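You operate a simulated robot arm through the tools that you are given. There is no shell and no other tool. Be economical: measure what you need, move in short steps, check, and stop when the job is done.

The job below is to be done with a simulated two-armed robot. You get a single attempt, and the scene is never put back.

TASK
Rinse the rice in the tilting bowl and drain it.
Fine: water to the line, then sieve lid down; free the catch to tilt; bowl level again, catch on.

The check looks at the end state, three seconds after you hand in, the way a careful person would. Anything else that was tipped, shoved, dropped, spilled or broken makes it a failure. A push-on lid holds only when it is set on centred and level and pressed home; a screw cap is set on level and turned clockwise until tight.

THE ROBOT
Two 7-joint arms with fingered hands on one trunk, on a base that drives. Base frame: it is fixed to the floor where the robot stands at the start and does not move with it; the origin is under the middle of the robot, x ahead of it, y to its left, z up. Units: cm, rad, N and s.
The left shoulder is at the start at [7.1, 17.2, 160.2], the right one opposite. Places, roughly: bowl catch [100, 0, 100]; sieve lid [110, 20, 130]; tall tap button [90, 0, 100]; tilting bowl [120, 10, 110]. Payload 5 kg a hand.
The TCP of each hand is the grasp point between the finger pads, 4.3 cm short of the fingertips. In the tool frame z runs along the fingers and y along their closing line. The gripper opens to 14.4 cm. The gripper's body begins 5 cm behind the TCP. The gripper is a hand of 5 fingers: y runs from the thumb to the fingers, the wrist lies at [-2.1, -12.4, -22.1] in the tool frame, and closing takes about 1.5 s.
Orientation is told as [roll, pitch, yaw] about the base's x, y, z axes, in that order, counted from this pose: with the fingers straight down and the wrist toward the robot, the tool's x, y and z point along [0, 1, 0], [1, 0, 0] and [0, 0, -1] of the base frame.

THE INTERFACE
- The arms move only by the tool apply_moves. It takes "left_motion", "right_motion" or both (then of equal length, played together; a hand with none holds still); each is a list of rows, each a list of 2 entries, a list of its own where there are three numbers: the shift along the tool's x, y, z in cm, then the turn, a rotation vector about the tool's x, y, z in rad. In form: [[[dx, dy, dz], [wx, wy, wz]], ...]. A call has 1 to 20 rows; each row shifts and turns the commanded pose from where the row before left it, along the tool's axes as they then stand. "left_jaw" and "right_jaw" are, for a hand that has rows, the opening in per cent of the stroke, from 0 (shut) to 100 (fully open), set as the call begins (left out, the last holds). Rows are played at 5 a second. More than 5 cm and 0.15 rad between two rows, or a gripper value outside its range, and nothing of the call is played. A pose out of reach is approached as far as the arm can. The call stops where the force on the tool passes 90 N (or 10 N more than at its start, if that is more) or the arm is blocked; 0.2 s more then pass. The fingers move at their own pace (about 4.5 cm/s each) and stop on an object; they squeeze with about 31 N. The grip force told is the motor's: it shows also when the fingers shut on nothing. Time passes only in rows, and 0.2 s behind the last, so rows that do not move let the fingers close. It gives the time, the measured TCP pose, the force on the tool (base axes), the opening and the grip force at its end, in the units of the frame above (readings bear some noise), with the torque about the TCP (base axes, N m) and any sound that the robot's microphone picked up.
- Cameras (640 x 400 px; columns grow to the right, rows downward): "scene" is now at [15.95, 0.44, 183.9]; the picture's right is [0.06, -1.00, 0.00], its down [-0.61, -0.04, -0.79] and it looks along [0.79, 0.05, -0.61] (base axes); focal length 249 px, centre (320, 200). "left" rides on the left gripper at [-8.6, -10.8, -16.8] in its tool frame; the picture's right is [-0.80, -0.28, 0.53], its down [0.54, -0.73, 0.42] and it looks along [0.27, 0.63, 0.73] (tool axes); focal length 275 px, centre (320, 200). "right" rides on the right gripper at [8.6, -10.8, -16.8] in its tool frame; the picture's right is [-0.80, 0.28, -0.53], its down [-0.54, -0.73, 0.42] and it looks along [-0.27, 0.63, 0.73] (tool axes); focal length 275 px, centre (320, 200). There is no depth. A picture from a camera that has moved, and an enlarged one, comes with that camera's place and axes in the base frame and with its lens. The place of the scene camera against the robot may be out by one fixed shift of up to 2.5 cm in any direction.
- grab_frame(camera): a new picture of that camera. It takes no simulated time.
- move_column(by): slides the trunk up (or, below 0, down) by that many cm; the arms and the scene camera ride with it, the base frame stays. It gives what a move gives, with no picture.
- steer(legs): drives the robot by 1 to 6 legs, each [ahead, left, turn to the left] in cm, cm and rad, along the robot's own axes; the way and the turn of a leg run together, so that a leg with both is an arc; at most 150 cm and 3.142 rad a leg. The arms and the cameras ride along, it lands a little off, and it stops where it bumps. It gives what a move gives.
- move_fingers(index, middle, ring, little, thumb_bend, thumb_turn, hand): sets how far each is bent, from 0 (flat) to 1 (curled in); at 0.3 the hand is open as for a grip, at 0.7 the pads meet at the TCP. One left out holds its place. A second passes; each finger stops where it meets its share of the squeeze, and holds until it gets a number again. A gripper value or a shape takes the hand back. It gives what a move gives, with no picture; readings hold the bend of each and the force on index, middle, ring, little, thumb and palm. thumb_turn goes from beside the hand (0) to across from the fingers (1), as for a grip.
- hand_shape(shape, hand): the hand has 5 fingers and takes this shape, open, in about a second: jaw (thumb against the fingers, like two jaws); tri (thumb and two fingers); tip (a fingertip pinch); poke (one finger out to press); point (the index stretched); flat (the hand flat); cup (the hand cupped); fist (a fist). The gripper value then closes the fingers along that shape, each until it touches; the sizes above hold for jaw. It gives what a move gives, with no picture.
- pan_tilt(pan, tilt): turns the head with the scene camera to pan (to the left, within 1.501 rad either way) and tilt (down, from -0.506 to 1.204), counted from straight ahead of the robot. It gives what a move gives.
- close_up(camera, box): a new picture of the part [left, top, right, bottom] of that camera's present view, enlarged. It takes no simulated time.
- sign_off(): hands the job in; it is judged then, once.

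Work in short steps. Places have to be worked out from the pictures, the camera data and where the tool is seen: move nearer, look again, correct. Check each grasp and each placing, and mend what went wrong. You have 120 turns and 108 pictures in all, those below and enlarged ones among them. Open the grippers and draw the arms clear of the work before you hand the job in, unless the task says otherwise; then end with one line.

The tools are called after ">>>" by a JSON object that holds its "op" and its "data". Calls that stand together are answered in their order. apply_moves: Moves the arms, as the interface text tells. Its arguments: {"type":"object","properties":{"left_motion":{"type":"array"},"left_jaw":{"type":"number"},"right_motion":{"type":"array"},"right_jaw":{"type":"number"}},"required":[]} The other tools are called the same way: move_column (by) slides the trunk up or down; hand_shape (shape, hand) gives the hand a shape; move_fingers (index, middle, ring, little, thumb_bend, thumb_turn, hand) moves the fingers one by one; steer (legs) drives the base; pan_tilt (pan, tilt) turns the head that bears the scene camera; grab_frame (camera) takes a picture; close_up (camera, box) takes an enlarged picture of a part of a camera's view; sign_off () hands the job in.

At the start:

```text
clock: 0.0
left_tcp_pos: [76.87, 32.14, 154.04]
left_ee_rot: [0.0, 0.001, 0.001]
left_contact_force: [-0.8, 0.3, -0.6]
left_torque: [0.0, 0.02, 0.02]
left_grip_width: 14.39
left_gripper_force: 0.0
left_shape: jaw
left_bend: [0.3, 0.3, 0.3, 0.3, 0.3, 0.98]
left_finger forces: [0.0, 0.0, 0.0, 0.0, 0.1, 0.0]
right_tcp_pos: [79.34, -32.87, 155.11]
right_ee_rot: [-0.001, 0.001, 0.0]
right_contact_force: [0.8, 0.2, -1.3]
right_torque: [0.01, -0.05, -0.02]
right_grip_width: 14.35
right_gripper_force: 0.1
right_shape: jaw
right_bend: [0.3, 0.3, 0.3, 0.3, 0.3, 0.98]
right_finger forces: [0.0, 0.0, 0.1, 0.0, 0.0, 0.1]
trunk travel left (down, up): [-70.0, 24.0]
robot x, y, heading: [0.16, 0.1, -0.007]
head pan, tilt: [0.059, 0.651]
```

scene: 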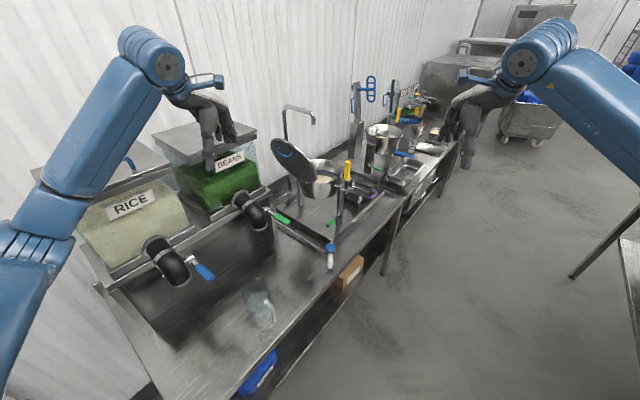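
right: 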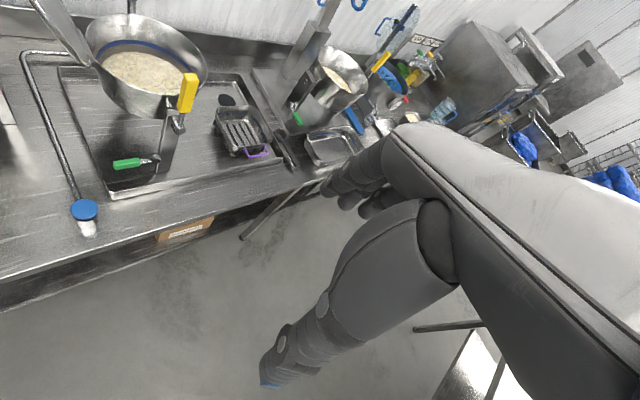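
left: 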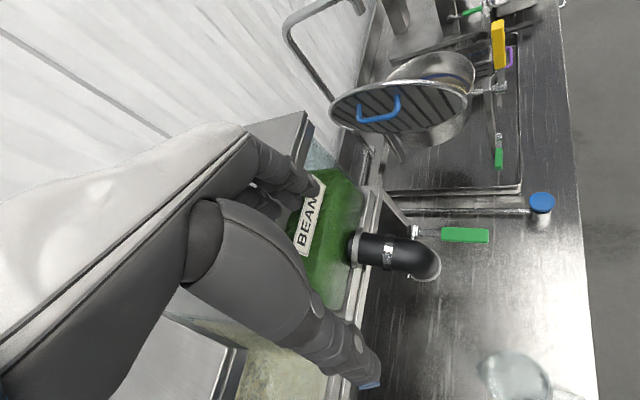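

The pictures show the bowl with its open hinged sieve lid, a blue button on the bench, a green lever on the bench (catch?) and a yellow handle. I enlarge the bowl region.

>>> {"op": "close_up", "data": {"camera": "scene", "box": [230, 90, 430, 280]}}

>>> {"op": "close_up", "data": {"camera": "right", "box": [0, 0, 360, 250]}}

>>> {"op": "close_up", "data": {"camera": "left", "box": [270, 0, 600, 280]}}

```text
2.11 times, centred on (330, 185) of scene
camera zoom: at [15.95, 0.44, 183.9], right [0.06, -1.0, 0.0], down [-0.61, -0.04, -0.79], along [0.79, 0.05, -0.61], focal length 525 px, centre (299, 232)
```

zoom: 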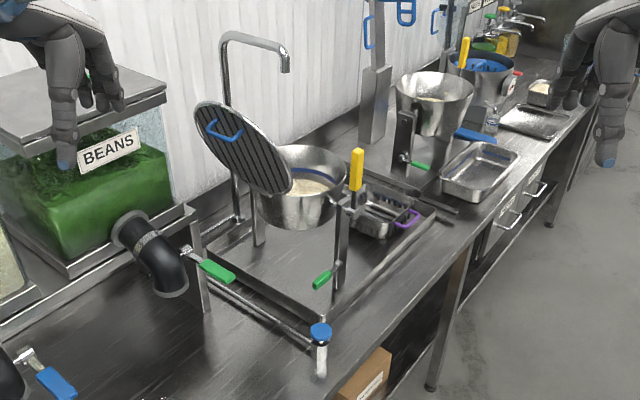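

```text
1.60 times, centred on (180, 125) of right
camera zoom: at [68.41, -24.19, 171.88], right [0.28, -0.8, 0.53], down [-0.73, -0.54, -0.42], along [0.63, -0.27, -0.73], focal length 440 px, centre (544, 320)
```

zoom: 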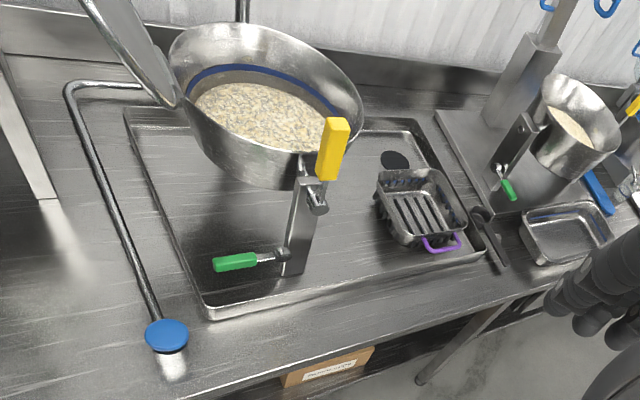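

```text
1.43 times, centred on (435, 140) of left
camera zoom: at [65.88, 23.7, 170.91], right [-0.28, -0.8, -0.53], down [-0.73, 0.54, -0.42], along [0.63, 0.27, -0.73], focal length 393 px, centre (156, 286)
```

zoom: 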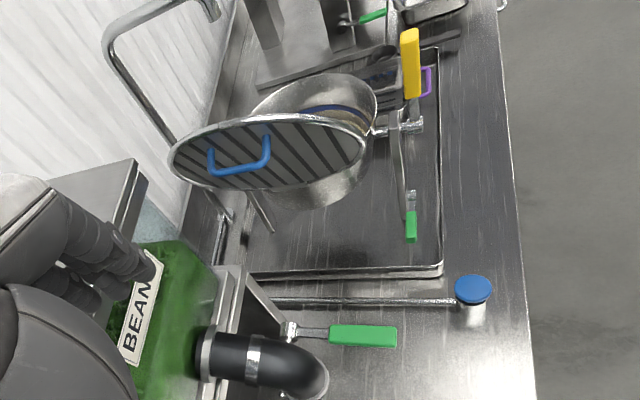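

Triangulating: button ≈[91,0.5,98], catch lever ≈[105,0.5,100.5], yellow handle ≈[112,-6,126]; the bench runs obliquely (along ≈[.83,-.55]). I raise the trunk and draw the arms back so I can then drive to face the bench squarely.

>>> {"op": "move_column", "data": {"by": 12}}

>>> {"op": "apply_moves", "data": {"left_motion": [[[0, -5, 0], [0, 0, 0]], [[0, -5, 0], [0, 0, 0]], [[0, -5, 0], [0, 0, 0]], [[0, -5, 0], [0, 0, 0]], [[0, -5, 0], [0, 0, 0]], [[0, -5, 0], [0, 0, 0]]], "right_motion": [[[0, -5, 0], [0, 0, 0]], [[0, -5, 0], [0, 0, 0]], [[0, -5, 0], [0, 0, 0]], [[0, -5, 0], [0, 0, 0]], [[0, -5, 0], [0, 0, 0]], [[0, -5, 0], [0, 0, 0]]]}}

```text
clock: 1.5
left_tcp_pos: [76.74, 32.35, 166.14]
left_ee_rot: [0.001, 0.002, 0.001]
left_contact_force: [-0.2, 0.6, -0.2]
left_torque: [0.02, 0.0, 0.02]
left_grip_width: 14.35
left_gripper_force: 0.0
left_shape: jaw
left_bend: [0.3, 0.3, 0.3, 0.3, 0.3, 0.98]
left_finger forces: [0.0, 0.0, 0.0, 0.0, 0.1, 0.0]
right_tcp_pos: [79.47, -32.82, 167.02]
right_ee_rot: [0.0, 0.0, 0.0]
right_contact_force: [-0.1, -0.2, 0.3]
right_torque: [0.01, 0.01, 0.0]
right_grip_width: 14.35
right_gripper_force: 0.0
right_shape: jaw
right_bend: [0.3, 0.3, 0.3, 0.3, 0.3, 0.98]
right_finger forces: [0.0, 0.0, 0.0, 0.1, 0.1, 0.0]
trunk travel left (down, up): [-82.0, 12.0]
robot x, y, heading: [0.16, 0.3, -0.002]
head pan, tilt: [0.059, 0.651]
```

```text
clock: 2.9
left_tcp_pos: [47.3, 32.66, 167.42]
left_ee_rot: [0.001, -0.002, 0.0]
left_contact_force: [-1.7, 0.3, 0.3]
left_torque: [-0.02, -0.15, 0.03]
left_grip_width: 14.39
left_gripper_force: 0.1
left_shape: jaw
left_bend: [0.3, 0.3, 0.3, 0.3, 0.3, 0.98]
left_finger forces: [0.1, 0.0, 0.1, 0.0, 0.1, 0.0]
left hand out of reach, approached as far as the arm can: row 6
right_tcp_pos: [48.36, -32.61, 167.31]
right_ee_rot: [-0.001, -0.005, 0.001]
right_contact_force: [-1.1, 0.6, 0.9]
right_torque: [-0.05, -0.16, -0.02]
right_grip_width: 14.36
right_gripper_force: 0.0
right_shape: jaw
right_bend: [0.3, 0.3, 0.3, 0.3, 0.3, 0.98]
right_finger forces: [0.0, 0.0, 0.1, 0.1, 0.1, 0.0]
trunk travel left (down, up): [-82.0, 12.0]
robot x, y, heading: [-0.07, 0.11, 0.001]
head pan, tilt: [0.059, 0.651]
```

Now I drive along the bench and then turn to face it.

>>> {"op": "steer", "data": {"legs": [[72, -48, 0], [0, 0, 0.985]]}}

>>> {"op": "pan_tilt", "data": {"pan": 0, "tilt": 0.75}}

>>> {"op": "grab_frame", "data": {"camera": "scene"}}

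>>> {"op": "grab_frame", "data": {"camera": "left"}}

>>> {"op": "grab_frame", "data": {"camera": "right"}}

```text
clock: 10.0
left_tcp_pos: [69.75, 11.31, 167.21]
left_ee_rot: [-0.001, 0.004, 1.017]
left_contact_force: [0.2, 0.0, -0.2]
left_torque: [0.01, 0.01, 0.04]
left_grip_width: 14.41
left_gripper_force: 0.0
left_shape: jaw
left_bend: [0.3, 0.3, 0.3, 0.3, 0.3, 0.98]
left_finger forces: [0.0, 0.1, 0.0, 0.0, 0.0, 0.0]
right_tcp_pos: [125.76, -22.2, 167.06]
right_ee_rot: [0.0, 0.0, 1.017]
right_contact_force: [0.0, -0.2, 0.5]
right_torque: [0.05, 0.04, 0.01]
right_grip_width: 14.4
right_gripper_force: 0.0
right_shape: jaw
right_bend: [0.3, 0.3, 0.3, 0.3, 0.3, 0.98]
right_finger forces: [0.0, 0.0, 0.0, 0.1, 0.0, 0.1]
trunk travel left (down, up): [-82.0, 12.0]
robot x, y, heading: [72.42, -46.73, 1.012]
head pan, tilt: [0.059, 0.651]
```

```text
clock: 10.7
left_tcp_pos: [69.69, 11.21, 167.27]
left_ee_rot: [0.001, 0.004, 1.017]
left_contact_force: [0.4, 0.3, 0.2]
left_torque: [0.02, -0.02, 0.0]
left_grip_width: 14.4
left_gripper_force: 0.1
left_shape: jaw
left_bend: [0.3, 0.3, 0.3, 0.3, 0.3, 0.98]
left_finger forces: [0.0, 0.0, 0.0, 0.0, 0.1, 0.0]
right_tcp_pos: [125.68, -22.16, 166.96]
right_ee_rot: [-0.001, 0.0, 1.019]
right_contact_force: [0.6, 0.4, -1.1]
right_torque: [-0.01, -0.01, 0.01]
right_grip_width: 14.39
right_gripper_force: 0.0
right_shape: jaw
right_bend: [0.3, 0.3, 0.3, 0.3, 0.3, 0.98]
right_finger forces: [0.0, 0.0, 0.0, 0.0, 0.0, 0.1]
trunk travel left (down, up): [-82.0, 12.0]
robot x, y, heading: [71.98, -47.21, 1.015]
head pan, tilt: [0.0, 0.75]
```

```text
101 pictures are left
camera scene: at [81.27, -35.71, 195.06], right [0.85, -0.53, 0.0], down [-0.36, -0.58, -0.73], along [0.38, 0.62, -0.68], focal length 249 px, centre (320, 200)
```

scene: 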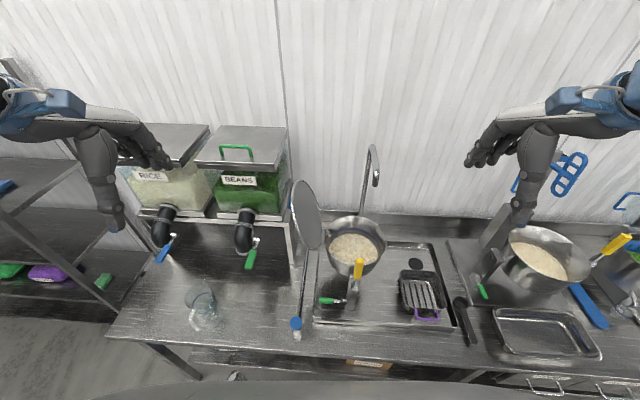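

```text
100 pictures are left
camera left: at [71.19, -2.45, 183.99], right [0.53, -0.66, -0.53], down [-0.84, -0.33, -0.42], along [0.1, 0.67, -0.73], focal length 275 px, centre (320, 200)
```

left: 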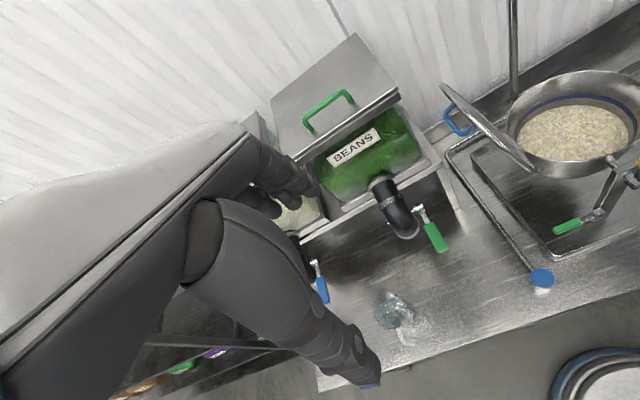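

```text
99 pictures are left
camera right: at [112.51, -26.85, 183.83], right [0.83, -0.18, 0.53], down [0.08, -0.9, -0.42], along [0.56, 0.39, -0.73], focal length 275 px, centre (320, 200)
```

right: 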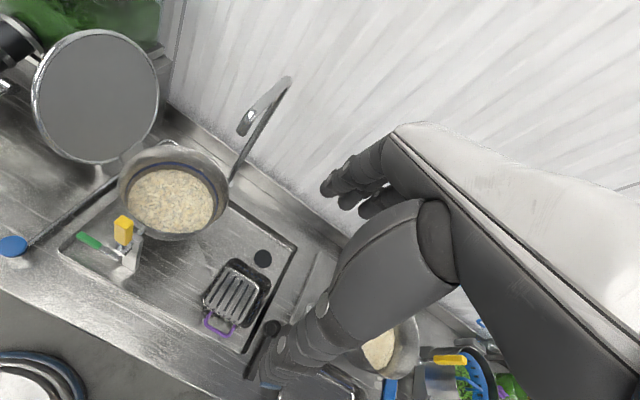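

Good square view. I enlarge both tilting bowls to compare catch positions.

>>> {"op": "close_up", "data": {"camera": "scene", "box": [270, 140, 470, 350]}}

>>> {"op": "close_up", "data": {"camera": "scene", "box": [440, 190, 640, 360]}}

>>> {"op": "close_up", "data": {"camera": "right", "box": [0, 130, 280, 340]}}

```text
1.90 times, centred on (370, 245) of scene
camera zoom: at [81.27, -35.71, 195.06], right [0.85, -0.53, 0.0], down [-0.36, -0.58, -0.73], along [0.38, 0.62, -0.68], focal length 475 px, centre (225, 114)
```

zoom: 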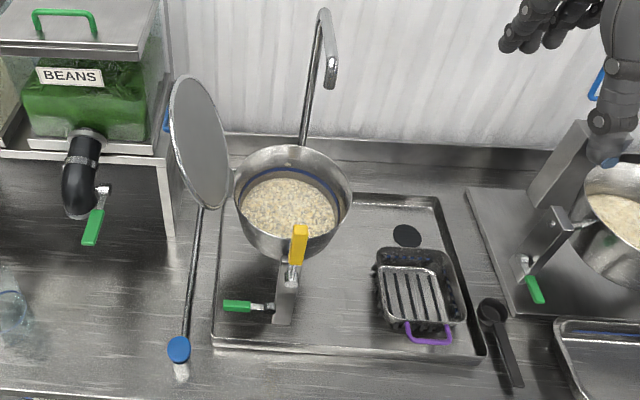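

```text
2.35 times, centred on (540, 275) of scene
camera zoom: at [81.27, -35.71, 195.06], right [0.85, -0.53, 0.0], down [-0.36, -0.58, -0.73], along [0.38, 0.62, -0.68], focal length 587 px, centre (-198, 24)
```

zoom: 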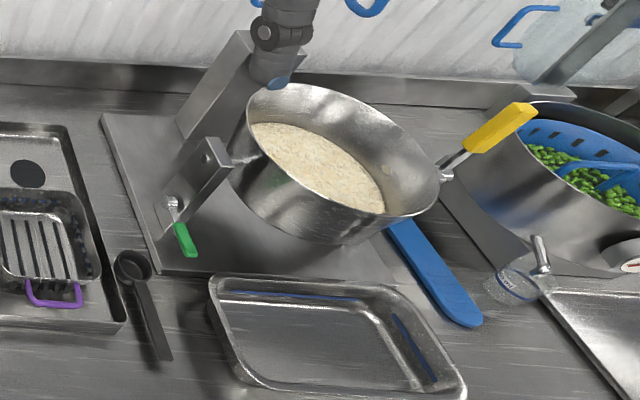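

```text
1.90 times, centred on (140, 235) of right
camera zoom: at [112.51, -26.85, 183.83], right [0.83, -0.18, 0.53], down [0.08, -0.9, -0.42], along [0.56, 0.39, -0.73], focal length 524 px, centre (663, 133)
```

zoom: 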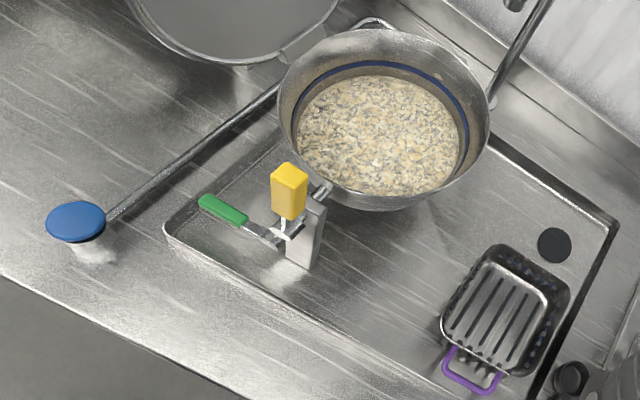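

The left hand takes the poke shape and goes above the blue button, still high.

>>> {"op": "hand_shape", "data": {"shape": "poke", "hand": "left"}}

>>> {"op": "apply_moves", "data": {"left_motion": [[[-4.8, 0.4, 4], [0, 0, 0]], [[-4.8, 0.4, 4], [0, 0, 0]], [[-4.8, 0.4, 4], [0, 0, 0]], [[-4.8, 0.4, 4], [0, 0, 0]], [[-4.6, 0.4, 4], [0, 0, 0]], [[0, 0, 4.9], [0, 0, 0]], [[0, 0, 4.9], [0, 0, 0]], [[0, 0, 4.9], [0, 0, 0]], [[0, 0, 4.9], [0, 0, 0]], [[0, 0, 4.9], [0, 0, 0]]]}}

>>> {"op": "close_up", "data": {"camera": "scene", "box": [220, 140, 420, 350]}}

>>> {"op": "grab_frame", "data": {"camera": "left"}}

>>> {"op": "close_up", "data": {"camera": "right", "box": [0, 130, 280, 340]}}

```text
clock: 11.6
left_tcp_pos: [69.57, 11.25, 167.22]
left_ee_rot: [0.001, 0.004, 1.016]
left_contact_force: [0.3, -0.1, -0.2]
left_torque: [0.05, -0.02, -0.01]
left_grip_width: 0.01
left_gripper_force: 0.0
left_shape: poke
left_bend: [0.7, 0.7, 0.99, 0.99, 1.0, 1.0]
left_finger forces: [0.0, 0.1, 0.1, 0.1, 0.0, 0.0]
right_tcp_pos: [125.6, -22.2, 166.98]
right_ee_rot: [0.0, -0.001, 1.017]
right_contact_force: [1.0, 0.4, 0.1]
right_torque: [0.0, -0.01, 0.01]
right_grip_width: 14.39
right_gripper_force: 0.0
right_shape: jaw
right_bend: [0.3, 0.3, 0.3, 0.3, 0.3, 0.98]
right_finger forces: [0.0, 0.0, 0.0, 0.0, 0.0, 0.0]
trunk travel left (down, up): [-82.0, 12.0]
robot x, y, heading: [71.81, -47.11, 1.016]
head pan, tilt: [0.0, 0.75]
```

```text
refused: row 1 steps farther than a row can; nothing moved
```

```text
1.90 times, centred on (320, 245) of scene
camera zoom: at [81.22, -35.69, 195.06], right [0.85, -0.53, 0.0], down [-0.36, -0.58, -0.73], along [0.38, 0.62, -0.68], focal length 475 px, centre (320, 114)
```

zoom: 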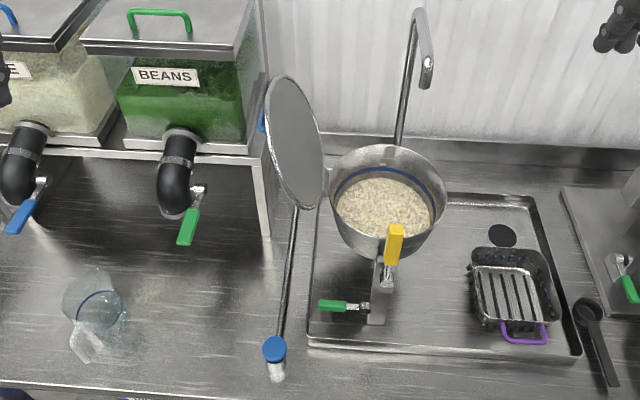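

```text
94 pictures are left
camera left: at [71.15, -2.43, 183.98], right [0.53, -0.66, -0.53], down [-0.84, -0.33, -0.42], along [0.1, 0.67, -0.73], focal length 275 px, centre (320, 200)
```

left: 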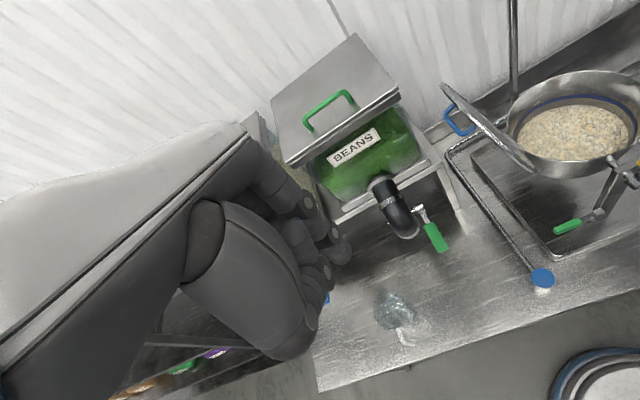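

```text
1.90 times, centred on (140, 235) of right
camera zoom: at [112.46, -26.83, 183.84], right [0.83, -0.18, 0.53], down [0.08, -0.9, -0.42], along [0.56, 0.39, -0.73], focal length 524 px, centre (663, 133)
```

zoom: 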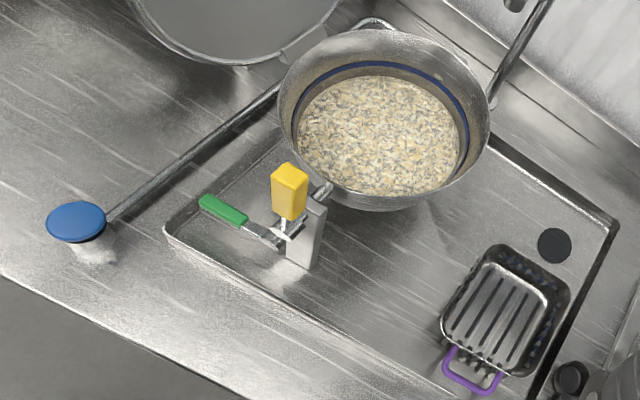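

The step was too long per row; I redo it with smaller ones.

>>> {"op": "apply_moves", "data": {"left_motion": [[[-4.5, 0.4, 1], [0, 0, 0]], [[-4.5, 0.4, 1], [0, 0, 0]], [[-4.5, 0.4, 1], [0, 0, 0]], [[-4.5, 0.4, 1], [0, 0, 0]], [[-4.5, 0.4, 1], [0, 0, 0]], [[-1.3, 0, 4.6], [0, 0, 0]], [[0, 0, 4.9], [0, 0, 0]], [[0, 0, 4.9], [0, 0, 0]], [[0, 0, 4.9], [0, 0, 0]], [[0, 0, 4.9], [0, 0, 0]], [[0, 0, 4.9], [0, 0, 0]], [[0, 0, 4.9], [0, 0, 0]], [[0, 0, 4.9], [0, 0, 0]], [[0, 0, 4.9], [0, 0, 0]], [[0, 0, 4.9], [0, 0, 0]]]}}

>>> {"op": "close_up", "data": {"camera": "right", "box": [0, 130, 280, 340]}}

>>> {"op": "close_up", "data": {"camera": "scene", "box": [220, 140, 420, 350]}}

```text
clock: 14.8
left_tcp_pos: [91.3, 1.4, 114.38]
left_ee_rot: [0.0, -0.001, 1.016]
left_contact_force: [-0.4, 0.5, 0.4]
left_torque: [-0.01, 0.0, -0.02]
left_grip_width: 0.0
left_gripper_force: 0.1
left_shape: poke
left_bend: [0.7, 0.7, 0.99, 0.99, 1.0, 1.0]
left_finger forces: [0.0, 0.0, 0.0, 0.0, 0.0, 0.0]
left hand out of reach, approached as far as the arm can: row 1, 2
right_tcp_pos: [125.58, -22.19, 167.1]
right_ee_rot: [0.001, 0.001, 1.018]
right_contact_force: [0.4, -0.1, -0.7]
right_torque: [0.04, 0.0, -0.02]
right_grip_width: 14.4
right_gripper_force: 0.0
right_shape: jaw
right_bend: [0.3, 0.3, 0.3, 0.3, 0.3, 0.98]
right_finger forces: [0.0, 0.1, 0.0, 0.0, 0.1, 0.0]
trunk travel left (down, up): [-82.0, 12.0]
robot x, y, heading: [72.05, -47.23, 1.018]
head pan, tilt: [0.0, 0.75]
```

```text
1.90 times, centred on (140, 235) of right
camera zoom: at [112.37, -26.9, 183.88], right [0.83, -0.18, 0.53], down [0.08, -0.9, -0.42], along [0.56, 0.39, -0.73], focal length 524 px, centre (663, 133)
```

zoom: 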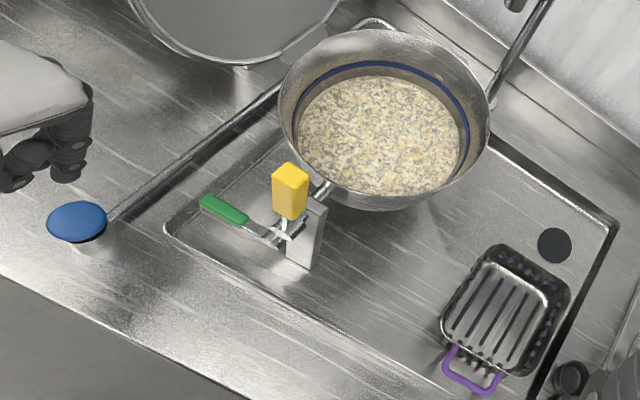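

```text
1.90 times, centred on (320, 245) of scene
camera zoom: at [81.13, -35.77, 195.08], right [0.85, -0.53, 0.0], down [-0.36, -0.58, -0.73], along [0.39, 0.62, -0.68], focal length 475 px, centre (320, 114)
```

zoom: 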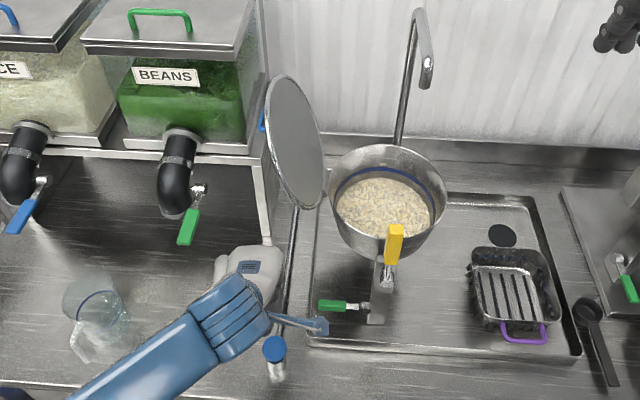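

The fingertips project onto the button. I descend to just over it in small steps.

>>> {"op": "apply_moves", "data": {"left_motion": [[[0, -0.6, 3], [0, 0, 0]], [[0, 0, 3], [0, 0, 0]], [[0, 0, 2.5], [0, 0, 0]], [[0, 0, 1], [0, 0, 0]], [[0, 0, 1], [0, 0, 0]]]}}

>>> {"op": "close_up", "data": {"camera": "right", "box": [0, 180, 100, 280]}}

```text
clock: 16.0
left_tcp_pos: [91.14, 1.03, 103.68]
left_ee_rot: [0.0, 0.002, 1.016]
left_contact_force: [0.2, -0.1, 1.0]
left_torque: [0.0, -0.02, -0.01]
left_grip_width: 0.0
left_gripper_force: 0.1
left_shape: poke
left_bend: [0.7, 0.7, 0.99, 0.99, 1.0, 1.0]
left_finger forces: [0.0, 0.0, 0.1, 0.1, 0.1, 0.0]
right_tcp_pos: [125.53, -22.12, 167.02]
right_ee_rot: [0.0, 0.001, 1.017]
right_contact_force: [-0.3, -0.4, 0.0]
right_torque: [-0.01, -0.02, 0.01]
right_grip_width: 14.4
right_gripper_force: 0.1
right_shape: jaw
right_bend: [0.3, 0.3, 0.3, 0.3, 0.3, 0.98]
right_finger forces: [0.0, 0.0, 0.0, 0.0, 0.0, 0.0]
trunk travel left (down, up): [-82.0, 12.0]
robot x, y, heading: [71.8, -47.07, 1.019]
head pan, tilt: [0.0, 0.75]
```

```text
4.00 times, centred on (50, 230) of right
camera zoom: at [112.42, -26.86, 183.85], right [0.83, -0.18, 0.53], down [0.08, -0.9, -0.42], along [0.56, 0.39, -0.73], focal length 1101 px, centre (1400, 80)
```

zoom: 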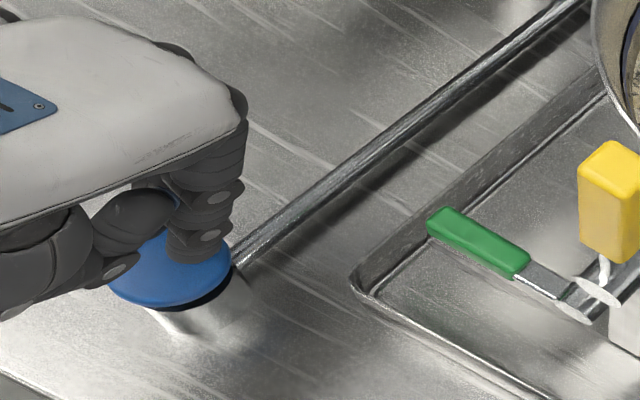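

Fingertips just above the button; I press in half-centimetre steps.

>>> {"op": "apply_moves", "data": {"left_motion": [[[0.5, -0.8, 0], [0, 0, 0]], [[0, 0, 0.6], [0, 0, 0]], [[0, 0, 0.6], [0, 0, 0]], [[0, 0, 0.5], [0, 0, 0]]]}}

>>> {"op": "close_up", "data": {"camera": "right", "box": [0, 90, 260, 280]}}

```text
clock: 17.0
left_tcp_pos: [90.23, 0.48, 102.08]
left_ee_rot: [-0.001, 0.001, 1.019]
left_contact_force: [0.4, -0.8, 3.1]
left_torque: [0.01, 0.03, -0.03]
left_grip_width: 0.01
left_gripper_force: 0.1
left_shape: poke
left_bend: [0.7, 0.7, 0.99, 0.99, 1.0, 1.0]
left_finger forces: [0.0, 3.2, 0.0, 0.0, 0.1, 0.1]
right_tcp_pos: [125.58, -22.14, 167.08]
right_ee_rot: [-0.002, 0.001, 1.018]
right_contact_force: [-0.1, -0.2, 0.4]
right_torque: [0.0, -0.01, -0.02]
right_grip_width: 14.39
right_gripper_force: 0.1
right_shape: jaw
right_bend: [0.3, 0.3, 0.3, 0.3, 0.3, 0.98]
right_finger forces: [0.0, 0.0, 0.1, 0.0, 0.0, 0.0]
trunk travel left (down, up): [-82.0, 12.0]
robot x, y, heading: [71.97, -46.41, 1.019]
head pan, tilt: [0.0, 0.75]
```

```text
2.11 times, centred on (130, 185) of right
camera zoom: at [112.44, -26.88, 183.86], right [0.83, -0.18, 0.53], down [0.08, -0.9, -0.42], along [0.56, 0.39, -0.73], focal length 580 px, centre (720, 232)
```

zoom: 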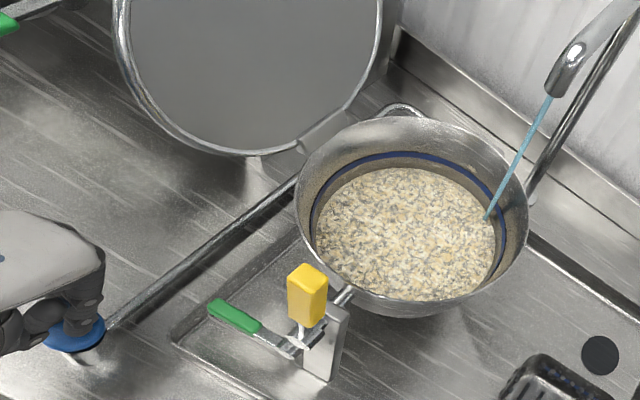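

Water is flowing at 3 N. I hold and watch the level.

>>> {"op": "apply_moves", "data": {"left_motion": [[[0, 0, 0], [0, 0, 0]], [[0, 0, 0], [0, 0, 0]], [[0, 0, 0], [0, 0, 0]], [[0, 0, 0], [0, 0, 0]], [[0, 0, 0], [0, 0, 0]]]}}

>>> {"op": "close_up", "data": {"camera": "right", "box": [90, 110, 260, 260]}}

```text
clock: 18.2
left_tcp_pos: [90.21, 0.47, 102.02]
left_ee_rot: [0.0, 0.001, 1.017]
left_contact_force: [0.4, -0.2, 3.4]
left_torque: [-0.01, 0.0, -0.05]
left_grip_width: 0.0
left_gripper_force: 0.0
left_shape: poke
left_bend: [0.7, 0.7, 0.99, 0.99, 1.0, 1.0]
left_finger forces: [0.0, 3.6, 0.0, 0.0, 0.1, 0.1]
right_tcp_pos: [125.66, -22.16, 166.98]
right_ee_rot: [0.0, 0.0, 1.019]
right_contact_force: [-0.4, 0.8, 0.5]
right_torque: [-0.01, 0.01, -0.02]
right_grip_width: 14.37
right_gripper_force: 0.1
right_shape: jaw
right_bend: [0.3, 0.3, 0.3, 0.3, 0.3, 0.98]
right_finger forces: [0.1, 0.0, 0.1, 0.0, 0.1, 0.1]
trunk travel left (down, up): [-82.0, 12.0]
robot x, y, heading: [71.96, -46.66, 1.019]
head pan, tilt: [0.0, 0.75]
```

```text
2.67 times, centred on (175, 185) of right
camera zoom: at [112.46, -26.87, 183.85], right [0.83, -0.18, 0.53], down [0.08, -0.9, -0.42], along [0.56, 0.39, -0.73], focal length 734 px, centre (707, 240)
```

zoom: 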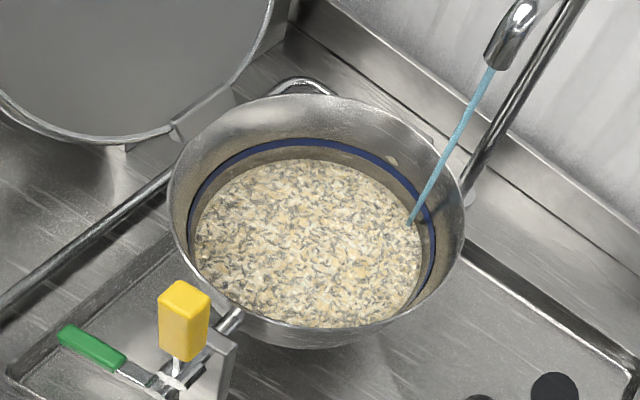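

The level is rising slowly (still below the line). I hold two more seconds.

>>> {"op": "apply_moves", "data": {"left_motion": [[[0, 0, 0], [0, 0, 0]], [[0, 0, 0], [0, 0, 0]], [[0, 0, 0], [0, 0, 0]], [[0, 0, 0], [0, 0, 0]], [[0, 0, 0], [0, 0, 0]], [[0, 0, 0], [0, 0, 0]], [[0, 0, 0], [0, 0, 0]], [[0, 0, 0], [0, 0, 0]], [[0, 0, 0], [0, 0, 0]], [[0, 0, 0], [0, 0, 0]]]}}

>>> {"op": "close_up", "data": {"camera": "right", "box": [90, 110, 260, 260]}}

```text
clock: 20.4
left_tcp_pos: [90.24, 0.52, 101.94]
left_ee_rot: [0.0, 0.002, 1.015]
left_contact_force: [0.7, -0.2, 3.8]
left_torque: [0.02, -0.01, -0.01]
left_grip_width: 0.0
left_gripper_force: 0.1
left_shape: poke
left_bend: [0.7, 0.7, 0.99, 0.99, 1.0, 1.0]
left_finger forces: [0.0, 3.6, 0.0, 0.0, 0.1, 0.0]
right_tcp_pos: [125.55, -22.03, 167.22]
right_ee_rot: [0.001, 0.0, 1.017]
right_contact_force: [0.5, -0.6, 0.4]
right_torque: [0.0, 0.02, 0.01]
right_grip_width: 14.41
right_gripper_force: 0.0
right_shape: jaw
right_bend: [0.3, 0.3, 0.3, 0.3, 0.3, 0.98]
right_finger forces: [0.0, 0.0, 0.0, 0.0, 0.1, 0.0]
trunk travel left (down, up): [-82.0, 12.0]
robot x, y, heading: [71.99, -47.04, 1.015]
head pan, tilt: [0.0, 0.75]
```

```text
2.67 times, centred on (175, 185) of right
camera zoom: at [112.46, -26.87, 183.85], right [0.83, -0.18, 0.53], down [0.08, -0.9, -0.42], along [0.56, 0.39, -0.73], focal length 734 px, centre (707, 240)
```

zoom: 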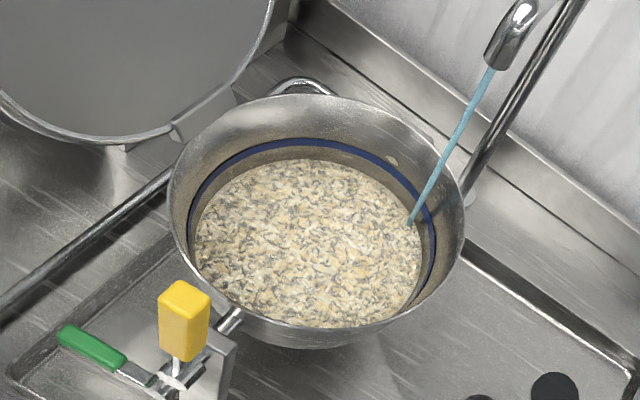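

No visible change in the level yet (water likely still filling among the grains). I hold four more seconds.

>>> {"op": "apply_moves", "data": {"left_motion": [[[0, 0, 0], [0, 0, 0]], [[0, 0, 0], [0, 0, 0]], [[0, 0, 0], [0, 0, 0]], [[0, 0, 0], [0, 0, 0]], [[0, 0, 0], [0, 0, 0]], [[0, 0, 0], [0, 0, 0]], [[0, 0, 0], [0, 0, 0]], [[0, 0, 0], [0, 0, 0]], [[0, 0, 0], [0, 0, 0]], [[0, 0, 0], [0, 0, 0]], [[0, 0, 0], [0, 0, 0]], [[0, 0, 0], [0, 0, 0]], [[0, 0, 0], [0, 0, 0]], [[0, 0, 0], [0, 0, 0]], [[0, 0, 0], [0, 0, 0]]]}}

>>> {"op": "close_up", "data": {"camera": "right", "box": [90, 110, 260, 260]}}

```text
clock: 23.6
left_tcp_pos: [90.29, 0.62, 102.03]
left_ee_rot: [0.001, 0.002, 1.018]
left_contact_force: [0.4, 0.4, 3.5]
left_torque: [-0.01, 0.02, 0.01]
left_grip_width: 0.0
left_gripper_force: 0.1
left_shape: poke
left_bend: [0.7, 0.7, 0.99, 0.99, 1.0, 1.0]
left_finger forces: [0.0, 3.6, 0.0, 0.0, 0.0, 0.1]
right_tcp_pos: [125.53, -22.13, 167.14]
right_ee_rot: [-0.001, 0.001, 1.018]
right_contact_force: [-0.1, 0.1, 0.4]
right_torque: [0.0, 0.03, 0.0]
right_grip_width: 14.4
right_gripper_force: 0.0
right_shape: jaw
right_bend: [0.3, 0.3, 0.3, 0.3, 0.3, 0.98]
right_finger forces: [0.0, 0.0, 0.1, 0.0, 0.0, 0.0]
trunk travel left (down, up): [-82.0, 12.0]
robot x, y, heading: [71.55, -46.88, 1.021]
head pan, tilt: [0.0, 0.75]
```

```text
2.67 times, centred on (175, 185) of right
camera zoom: at [112.46, -26.87, 183.85], right [0.83, -0.18, 0.53], down [0.08, -0.9, -0.42], along [0.56, 0.39, -0.73], focal length 734 px, centre (707, 240)
```

zoom: 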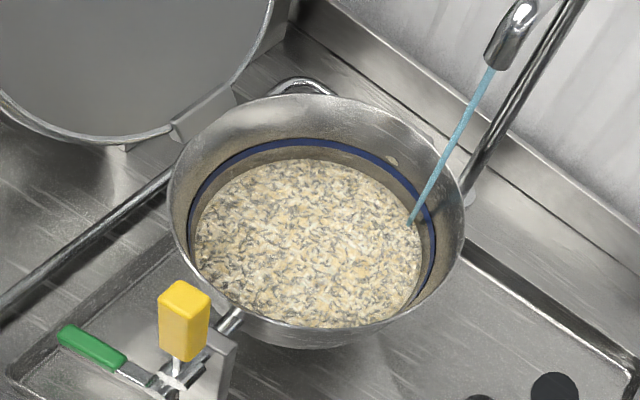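

The stream enters the bowl but the level has not moved. I hold a further 4 s.

>>> {"op": "apply_moves", "data": {"left_motion": [[[0, 0, 0], [0, 0, 0]], [[0, 0, 0], [0, 0, 0]], [[0, 0, 0], [0, 0, 0]], [[0, 0, 0], [0, 0, 0]], [[0, 0, 0], [0, 0, 0]], [[0, 0, 0], [0, 0, 0]], [[0, 0, 0], [0, 0, 0]], [[0, 0, 0], [0, 0, 0]], [[0, 0, 0], [0, 0, 0]], [[0, 0, 0], [0, 0, 0]], [[0, 0, 0], [0, 0, 0]], [[0, 0, 0], [0, 0, 0]], [[0, 0, 0], [0, 0, 0]], [[0, 0, 0], [0, 0, 0]], [[0, 0, 0], [0, 0, 0]], [[0, 0, 0], [0, 0, 0]], [[0, 0, 0], [0, 0, 0]], [[0, 0, 0], [0, 0, 0]], [[0, 0, 0], [0, 0, 0]], [[0, 0, 0], [0, 0, 0]]]}}

>>> {"op": "close_up", "data": {"camera": "right", "box": [90, 110, 260, 260]}}

```text
clock: 27.8
left_tcp_pos: [90.19, 0.6, 101.96]
left_ee_rot: [0.0, 0.002, 1.017]
left_contact_force: [0.6, -0.3, 3.4]
left_torque: [0.0, -0.01, 0.0]
left_grip_width: 0.0
left_gripper_force: 0.2
left_shape: poke
left_bend: [0.7, 0.7, 0.99, 0.99, 1.0, 1.0]
left_finger forces: [0.1, 3.7, 0.0, 0.0, 0.0, 0.0]
right_tcp_pos: [125.52, -22.1, 167.12]
right_ee_rot: [0.0, 0.002, 1.017]
right_contact_force: [0.7, -0.1, -1.0]
right_torque: [-0.02, 0.02, -0.02]
right_grip_width: 14.38
right_gripper_force: 0.0
right_shape: jaw
right_bend: [0.3, 0.3, 0.3, 0.3, 0.3, 0.98]
right_finger forces: [0.1, 0.0, 0.1, 0.0, 0.1, 0.0]
trunk travel left (down, up): [-82.0, 12.0]
robot x, y, heading: [72.12, -47.13, 1.018]
head pan, tilt: [0.0, 0.75]
```

```text
2.67 times, centred on (175, 185) of right
camera zoom: at [112.46, -26.87, 183.85], right [0.83, -0.18, 0.53], down [0.08, -0.9, -0.42], along [0.56, 0.39, -0.73], focal length 734 px, centre (707, 240)
```

zoom: 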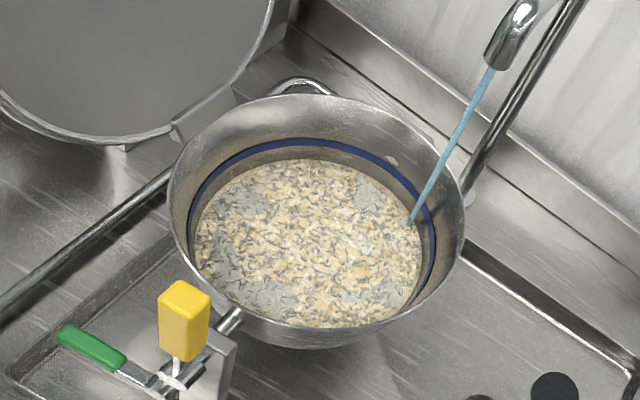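

Water is now emerging over the rice. I hold about 3 s more.

>>> {"op": "apply_moves", "data": {"left_motion": [[[0, 0, 0], [0, 0, 0]], [[0, 0, 0], [0, 0, 0]], [[0, 0, 0], [0, 0, 0]], [[0, 0, 0], [0, 0, 0]], [[0, 0, 0], [0, 0, 0]], [[0, 0, 0], [0, 0, 0]], [[0, 0, 0], [0, 0, 0]], [[0, 0, 0], [0, 0, 0]], [[0, 0, 0], [0, 0, 0]], [[0, 0, 0], [0, 0, 0]], [[0, 0, 0], [0, 0, 0]], [[0, 0, 0], [0, 0, 0]], [[0, 0, 0], [0, 0, 0]], [[0, 0, 0], [0, 0, 0]], [[0, 0, 0], [0, 0, 0]]]}}

>>> {"op": "close_up", "data": {"camera": "right", "box": [90, 110, 260, 260]}}

```text
clock: 31.0
left_tcp_pos: [90.17, 0.5, 102.08]
left_ee_rot: [0.0, 0.001, 1.018]
left_contact_force: [0.4, -1.0, 3.2]
left_torque: [0.0, 0.0, 0.0]
left_grip_width: 0.0
left_gripper_force: 0.0
left_shape: poke
left_bend: [0.7, 0.7, 0.99, 0.99, 1.0, 1.0]
left_finger forces: [0.0, 3.6, 0.0, 0.0, 0.0, 0.0]
right_tcp_pos: [125.59, -22.21, 167.03]
right_ee_rot: [-0.001, 0.0, 1.018]
right_contact_force: [-0.4, -0.7, 0.4]
right_torque: [0.0, -0.04, 0.03]
right_grip_width: 14.4
right_gripper_force: 0.1
right_shape: jaw
right_bend: [0.3, 0.3, 0.3, 0.3, 0.3, 0.98]
right_finger forces: [0.0, 0.0, 0.0, 0.0, 0.0, 0.0]
trunk travel left (down, up): [-82.0, 12.0]
robot x, y, heading: [71.83, -47.19, 1.019]
head pan, tilt: [0.0, 0.75]
```

```text
2.67 times, centred on (175, 185) of right
camera zoom: at [112.46, -26.87, 183.85], right [0.83, -0.18, 0.53], down [0.08, -0.9, -0.42], along [0.56, 0.39, -0.73], focal length 734 px, centre (707, 240)
```

zoom: 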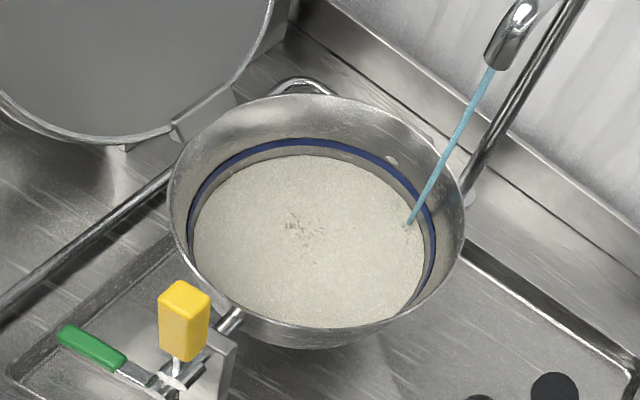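

Rice nearly submerged; the line is a little above. Three seconds more.

>>> {"op": "apply_moves", "data": {"left_motion": [[[0, 0, 0], [0, 0, 0]], [[0, 0, 0], [0, 0, 0]], [[0, 0, 0], [0, 0, 0]], [[0, 0, 0], [0, 0, 0]], [[0, 0, 0], [0, 0, 0]], [[0, 0, 0], [0, 0, 0]], [[0, 0, 0], [0, 0, 0]], [[0, 0, 0], [0, 0, 0]], [[0, 0, 0], [0, 0, 0]], [[0, 0, 0], [0, 0, 0]], [[0, 0, 0], [0, 0, 0]], [[0, 0, 0], [0, 0, 0]], [[0, 0, 0], [0, 0, 0]], [[0, 0, 0], [0, 0, 0]], [[0, 0, 0], [0, 0, 0]]]}}

>>> {"op": "close_up", "data": {"camera": "right", "box": [90, 110, 260, 260]}}

```text
clock: 34.2
left_tcp_pos: [90.29, 0.45, 101.97]
left_ee_rot: [-0.001, 0.002, 1.017]
left_contact_force: [0.4, -0.5, 3.4]
left_torque: [0.02, 0.07, 0.01]
left_grip_width: 0.0
left_gripper_force: 0.0
left_shape: poke
left_bend: [0.7, 0.7, 0.99, 0.99, 1.0, 1.0]
left_finger forces: [0.0, 3.6, 0.1, 0.0, 0.0, 0.0]
right_tcp_pos: [125.62, -22.3, 167.1]
right_ee_rot: [0.0, -0.001, 1.018]
right_contact_force: [-0.2, 0.5, -0.1]
right_torque: [-0.01, 0.0, 0.01]
right_grip_width: 14.37
right_gripper_force: 0.1
right_shape: jaw
right_bend: [0.3, 0.3, 0.3, 0.3, 0.3, 0.98]
right_finger forces: [0.0, 0.0, 0.0, 0.1, 0.0, 0.0]
trunk travel left (down, up): [-82.0, 12.0]
robot x, y, heading: [72.09, -46.71, 1.015]
head pan, tilt: [0.0, 0.75]
```

```text
2.67 times, centred on (175, 185) of right
camera zoom: at [112.46, -26.87, 183.85], right [0.83, -0.18, 0.53], down [0.08, -0.9, -0.42], along [0.56, 0.39, -0.73], focal length 734 px, centre (707, 240)
```

zoom: 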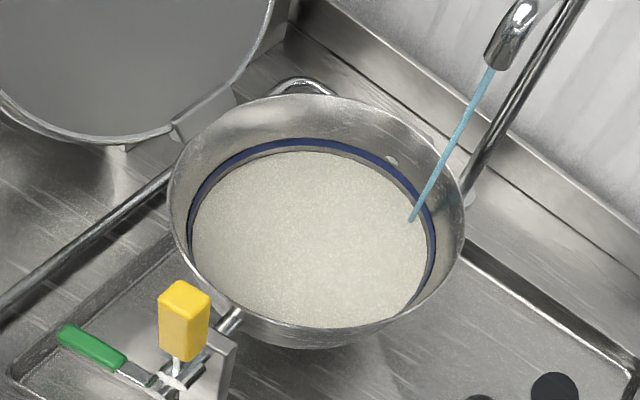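

Level now just beneath the line, rising about 1.5 px/s. I hold 3 s more and zoom tighter.

>>> {"op": "apply_moves", "data": {"left_motion": [[[0, 0, 0], [0, 0, 0]], [[0, 0, 0], [0, 0, 0]], [[0, 0, 0], [0, 0, 0]], [[0, 0, 0], [0, 0, 0]], [[0, 0, 0], [0, 0, 0]], [[0, 0, 0], [0, 0, 0]], [[0, 0, 0], [0, 0, 0]], [[0, 0, 0], [0, 0, 0]], [[0, 0, 0], [0, 0, 0]], [[0, 0, 0], [0, 0, 0]], [[0, 0, 0], [0, 0, 0]], [[0, 0, 0], [0, 0, 0]], [[0, 0, 0], [0, 0, 0]], [[0, 0, 0], [0, 0, 0]]]}}

>>> {"op": "close_up", "data": {"camera": "right", "box": [130, 130, 220, 200]}}

```text
clock: 37.2
left_tcp_pos: [90.29, 0.52, 102.01]
left_ee_rot: [0.001, 0.002, 1.018]
left_contact_force: [1.1, 0.4, 4.0]
left_torque: [0.0, -0.02, 0.02]
left_grip_width: 0.0
left_gripper_force: 0.1
left_shape: poke
left_bend: [0.7, 0.7, 0.99, 0.99, 1.0, 1.0]
left_finger forces: [0.0, 3.6, 0.0, 0.0, 0.0, 0.0]
right_tcp_pos: [125.51, -22.17, 167.07]
right_ee_rot: [0.001, 0.001, 1.017]
right_contact_force: [-0.1, 0.3, 0.2]
right_torque: [0.03, -0.03, -0.02]
right_grip_width: 14.37
right_gripper_force: 0.0
right_shape: jaw
right_bend: [0.3, 0.3, 0.3, 0.3, 0.3, 0.98]
right_finger forces: [0.0, 0.0, 0.0, 0.0, 0.0, 0.0]
trunk travel left (down, up): [-82.0, 12.0]
robot x, y, heading: [71.78, -46.77, 1.015]
head pan, tilt: [0.0, 0.75]
```

```text
5.71 times, centred on (175, 165) of right
camera zoom: at [112.45, -26.87, 183.85], right [0.83, -0.18, 0.53], down [0.08, -0.9, -0.42], along [0.56, 0.39, -0.73], focal length 1573 px, centre (1149, 400)
```

zoom: 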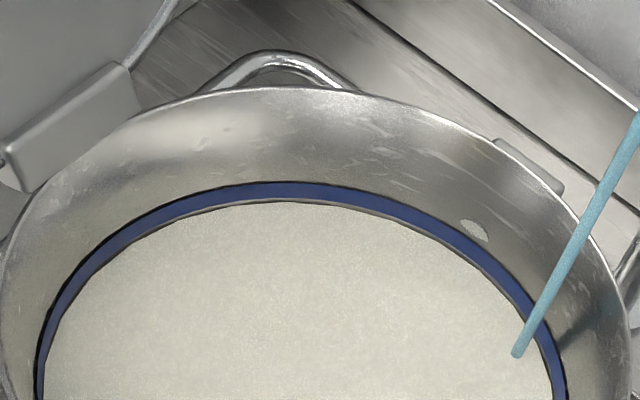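

Water touches the lower edge of the line. About 2.4 s more should bring it onto the line's middle.

>>> {"op": "apply_moves", "data": {"left_motion": [[[0, 0, 0], [0, 0, 0]], [[0, 0, 0], [0, 0, 0]], [[0, 0, 0], [0, 0, 0]], [[0, 0, 0], [0, 0, 0]], [[0, 0, 0], [0, 0, 0]], [[0, 0, 0], [0, 0, 0]], [[0, 0, 0], [0, 0, 0]], [[0, 0, 0], [0, 0, 0]], [[0, 0, 0], [0, 0, 0]], [[0, 0, 0], [0, 0, 0]], [[0, 0, 0], [0, 0, 0]]]}}

>>> {"op": "close_up", "data": {"camera": "right", "box": [130, 130, 220, 200]}}

```text
clock: 39.6
left_tcp_pos: [90.25, 0.53, 102.03]
left_ee_rot: [0.003, 0.001, 1.018]
left_contact_force: [1.3, 0.2, 2.9]
left_torque: [0.01, 0.05, 0.0]
left_grip_width: 0.0
left_gripper_force: 0.0
left_shape: poke
left_bend: [0.7, 0.7, 0.99, 0.99, 1.0, 1.0]
left_finger forces: [0.0, 3.6, 0.1, 0.1, 0.1, 0.0]
right_tcp_pos: [125.61, -22.08, 167.05]
right_ee_rot: [0.0, 0.0, 1.02]
right_contact_force: [-0.1, 1.0, 0.4]
right_torque: [0.01, 0.02, 0.0]
right_grip_width: 14.38
right_gripper_force: 0.1
right_shape: jaw
right_bend: [0.3, 0.3, 0.3, 0.3, 0.3, 0.98]
right_finger forces: [0.1, 0.0, 0.0, 0.0, 0.0, 0.1]
trunk travel left (down, up): [-82.0, 12.0]
robot x, y, heading: [71.7, -47.16, 1.022]
head pan, tilt: [0.0, 0.75]
```

```text
5.71 times, centred on (175, 165) of right
camera zoom: at [112.45, -26.87, 183.85], right [0.83, -0.18, 0.53], down [0.08, -0.9, -0.42], along [0.56, 0.39, -0.73], focal length 1573 px, centre (1149, 400)
```

zoom: 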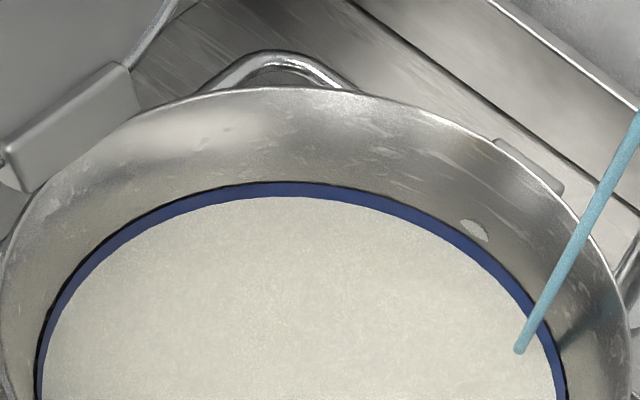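

Water now covers the lower part of the line. One second more, then lift off.

>>> {"op": "apply_moves", "data": {"left_motion": [[[0, 0, 0], [0, 0, 0]], [[0, 0, 0], [0, 0, 0]], [[0, 0, 0], [0, 0, 0]], [[0, 0, 0], [0, 0, 0]], [[0, 0, -2], [0, 0, 0]], [[0, 0, -4], [0, 0, 0]], [[0, 0, -4.5], [0, 0, 0]], [[0, 0, -4.5], [0, 0, 0]], [[0, 0, -4.5], [0, 0, 0]], [[0, 0, -4.5], [0, 0, 0]]]}}

>>> {"op": "close_up", "data": {"camera": "right", "box": [130, 130, 220, 200]}}

>>> {"op": "grab_frame", "data": {"camera": "left"}}

```text
clock: 41.8
left_tcp_pos: [90.1, 0.67, 126.0]
left_ee_rot: [0.0, 0.003, 1.017]
left_contact_force: [-0.4, 0.7, 0.6]
left_torque: [0.03, 0.0, -0.05]
left_grip_width: 0.02
left_gripper_force: 0.1
left_shape: poke
left_bend: [0.7, 0.7, 0.99, 0.99, 1.0, 1.0]
left_finger forces: [0.1, 0.1, 0.1, 0.0, 0.0, 0.0]
right_tcp_pos: [125.69, -22.15, 167.03]
right_ee_rot: [0.001, -0.001, 1.017]
right_contact_force: [0.6, -0.6, -1.0]
right_torque: [-0.01, 0.01, 0.02]
right_grip_width: 14.39
right_gripper_force: 0.1
right_shape: jaw
right_bend: [0.3, 0.3, 0.3, 0.3, 0.3, 0.98]
right_finger forces: [0.0, 0.1, 0.0, 0.0, 0.0, 0.0]
trunk travel left (down, up): [-82.0, 12.0]
robot x, y, heading: [71.99, -47.17, 1.021]
head pan, tilt: [0.0, 0.75]
```

```text
5.71 times, centred on (175, 165) of right
camera zoom: at [112.56, -26.87, 183.81], right [0.83, -0.18, 0.53], down [0.08, -0.9, -0.42], along [0.56, 0.39, -0.73], focal length 1573 px, centre (1149, 400)
```

zoom: 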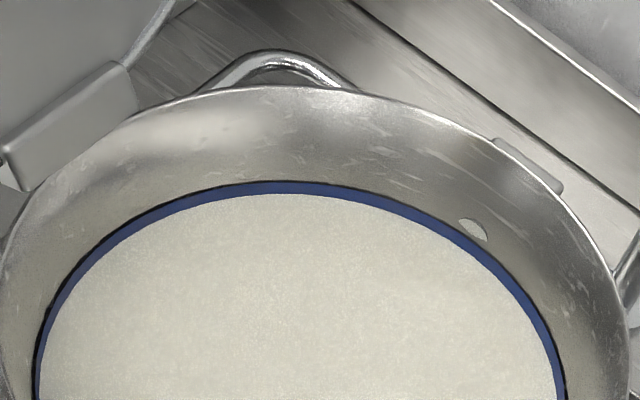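

```text
79 pictures are left
camera left: at [91.71, -12.98, 142.84], right [0.53, -0.66, -0.53], down [-0.84, -0.33, -0.42], along [0.1, 0.67, -0.73], focal length 275 px, centre (320, 200)
```

left: 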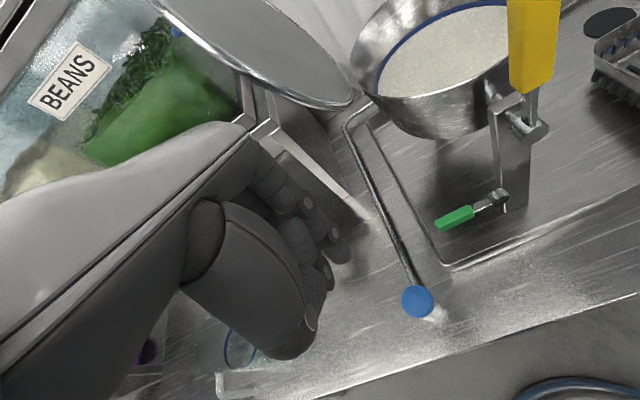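

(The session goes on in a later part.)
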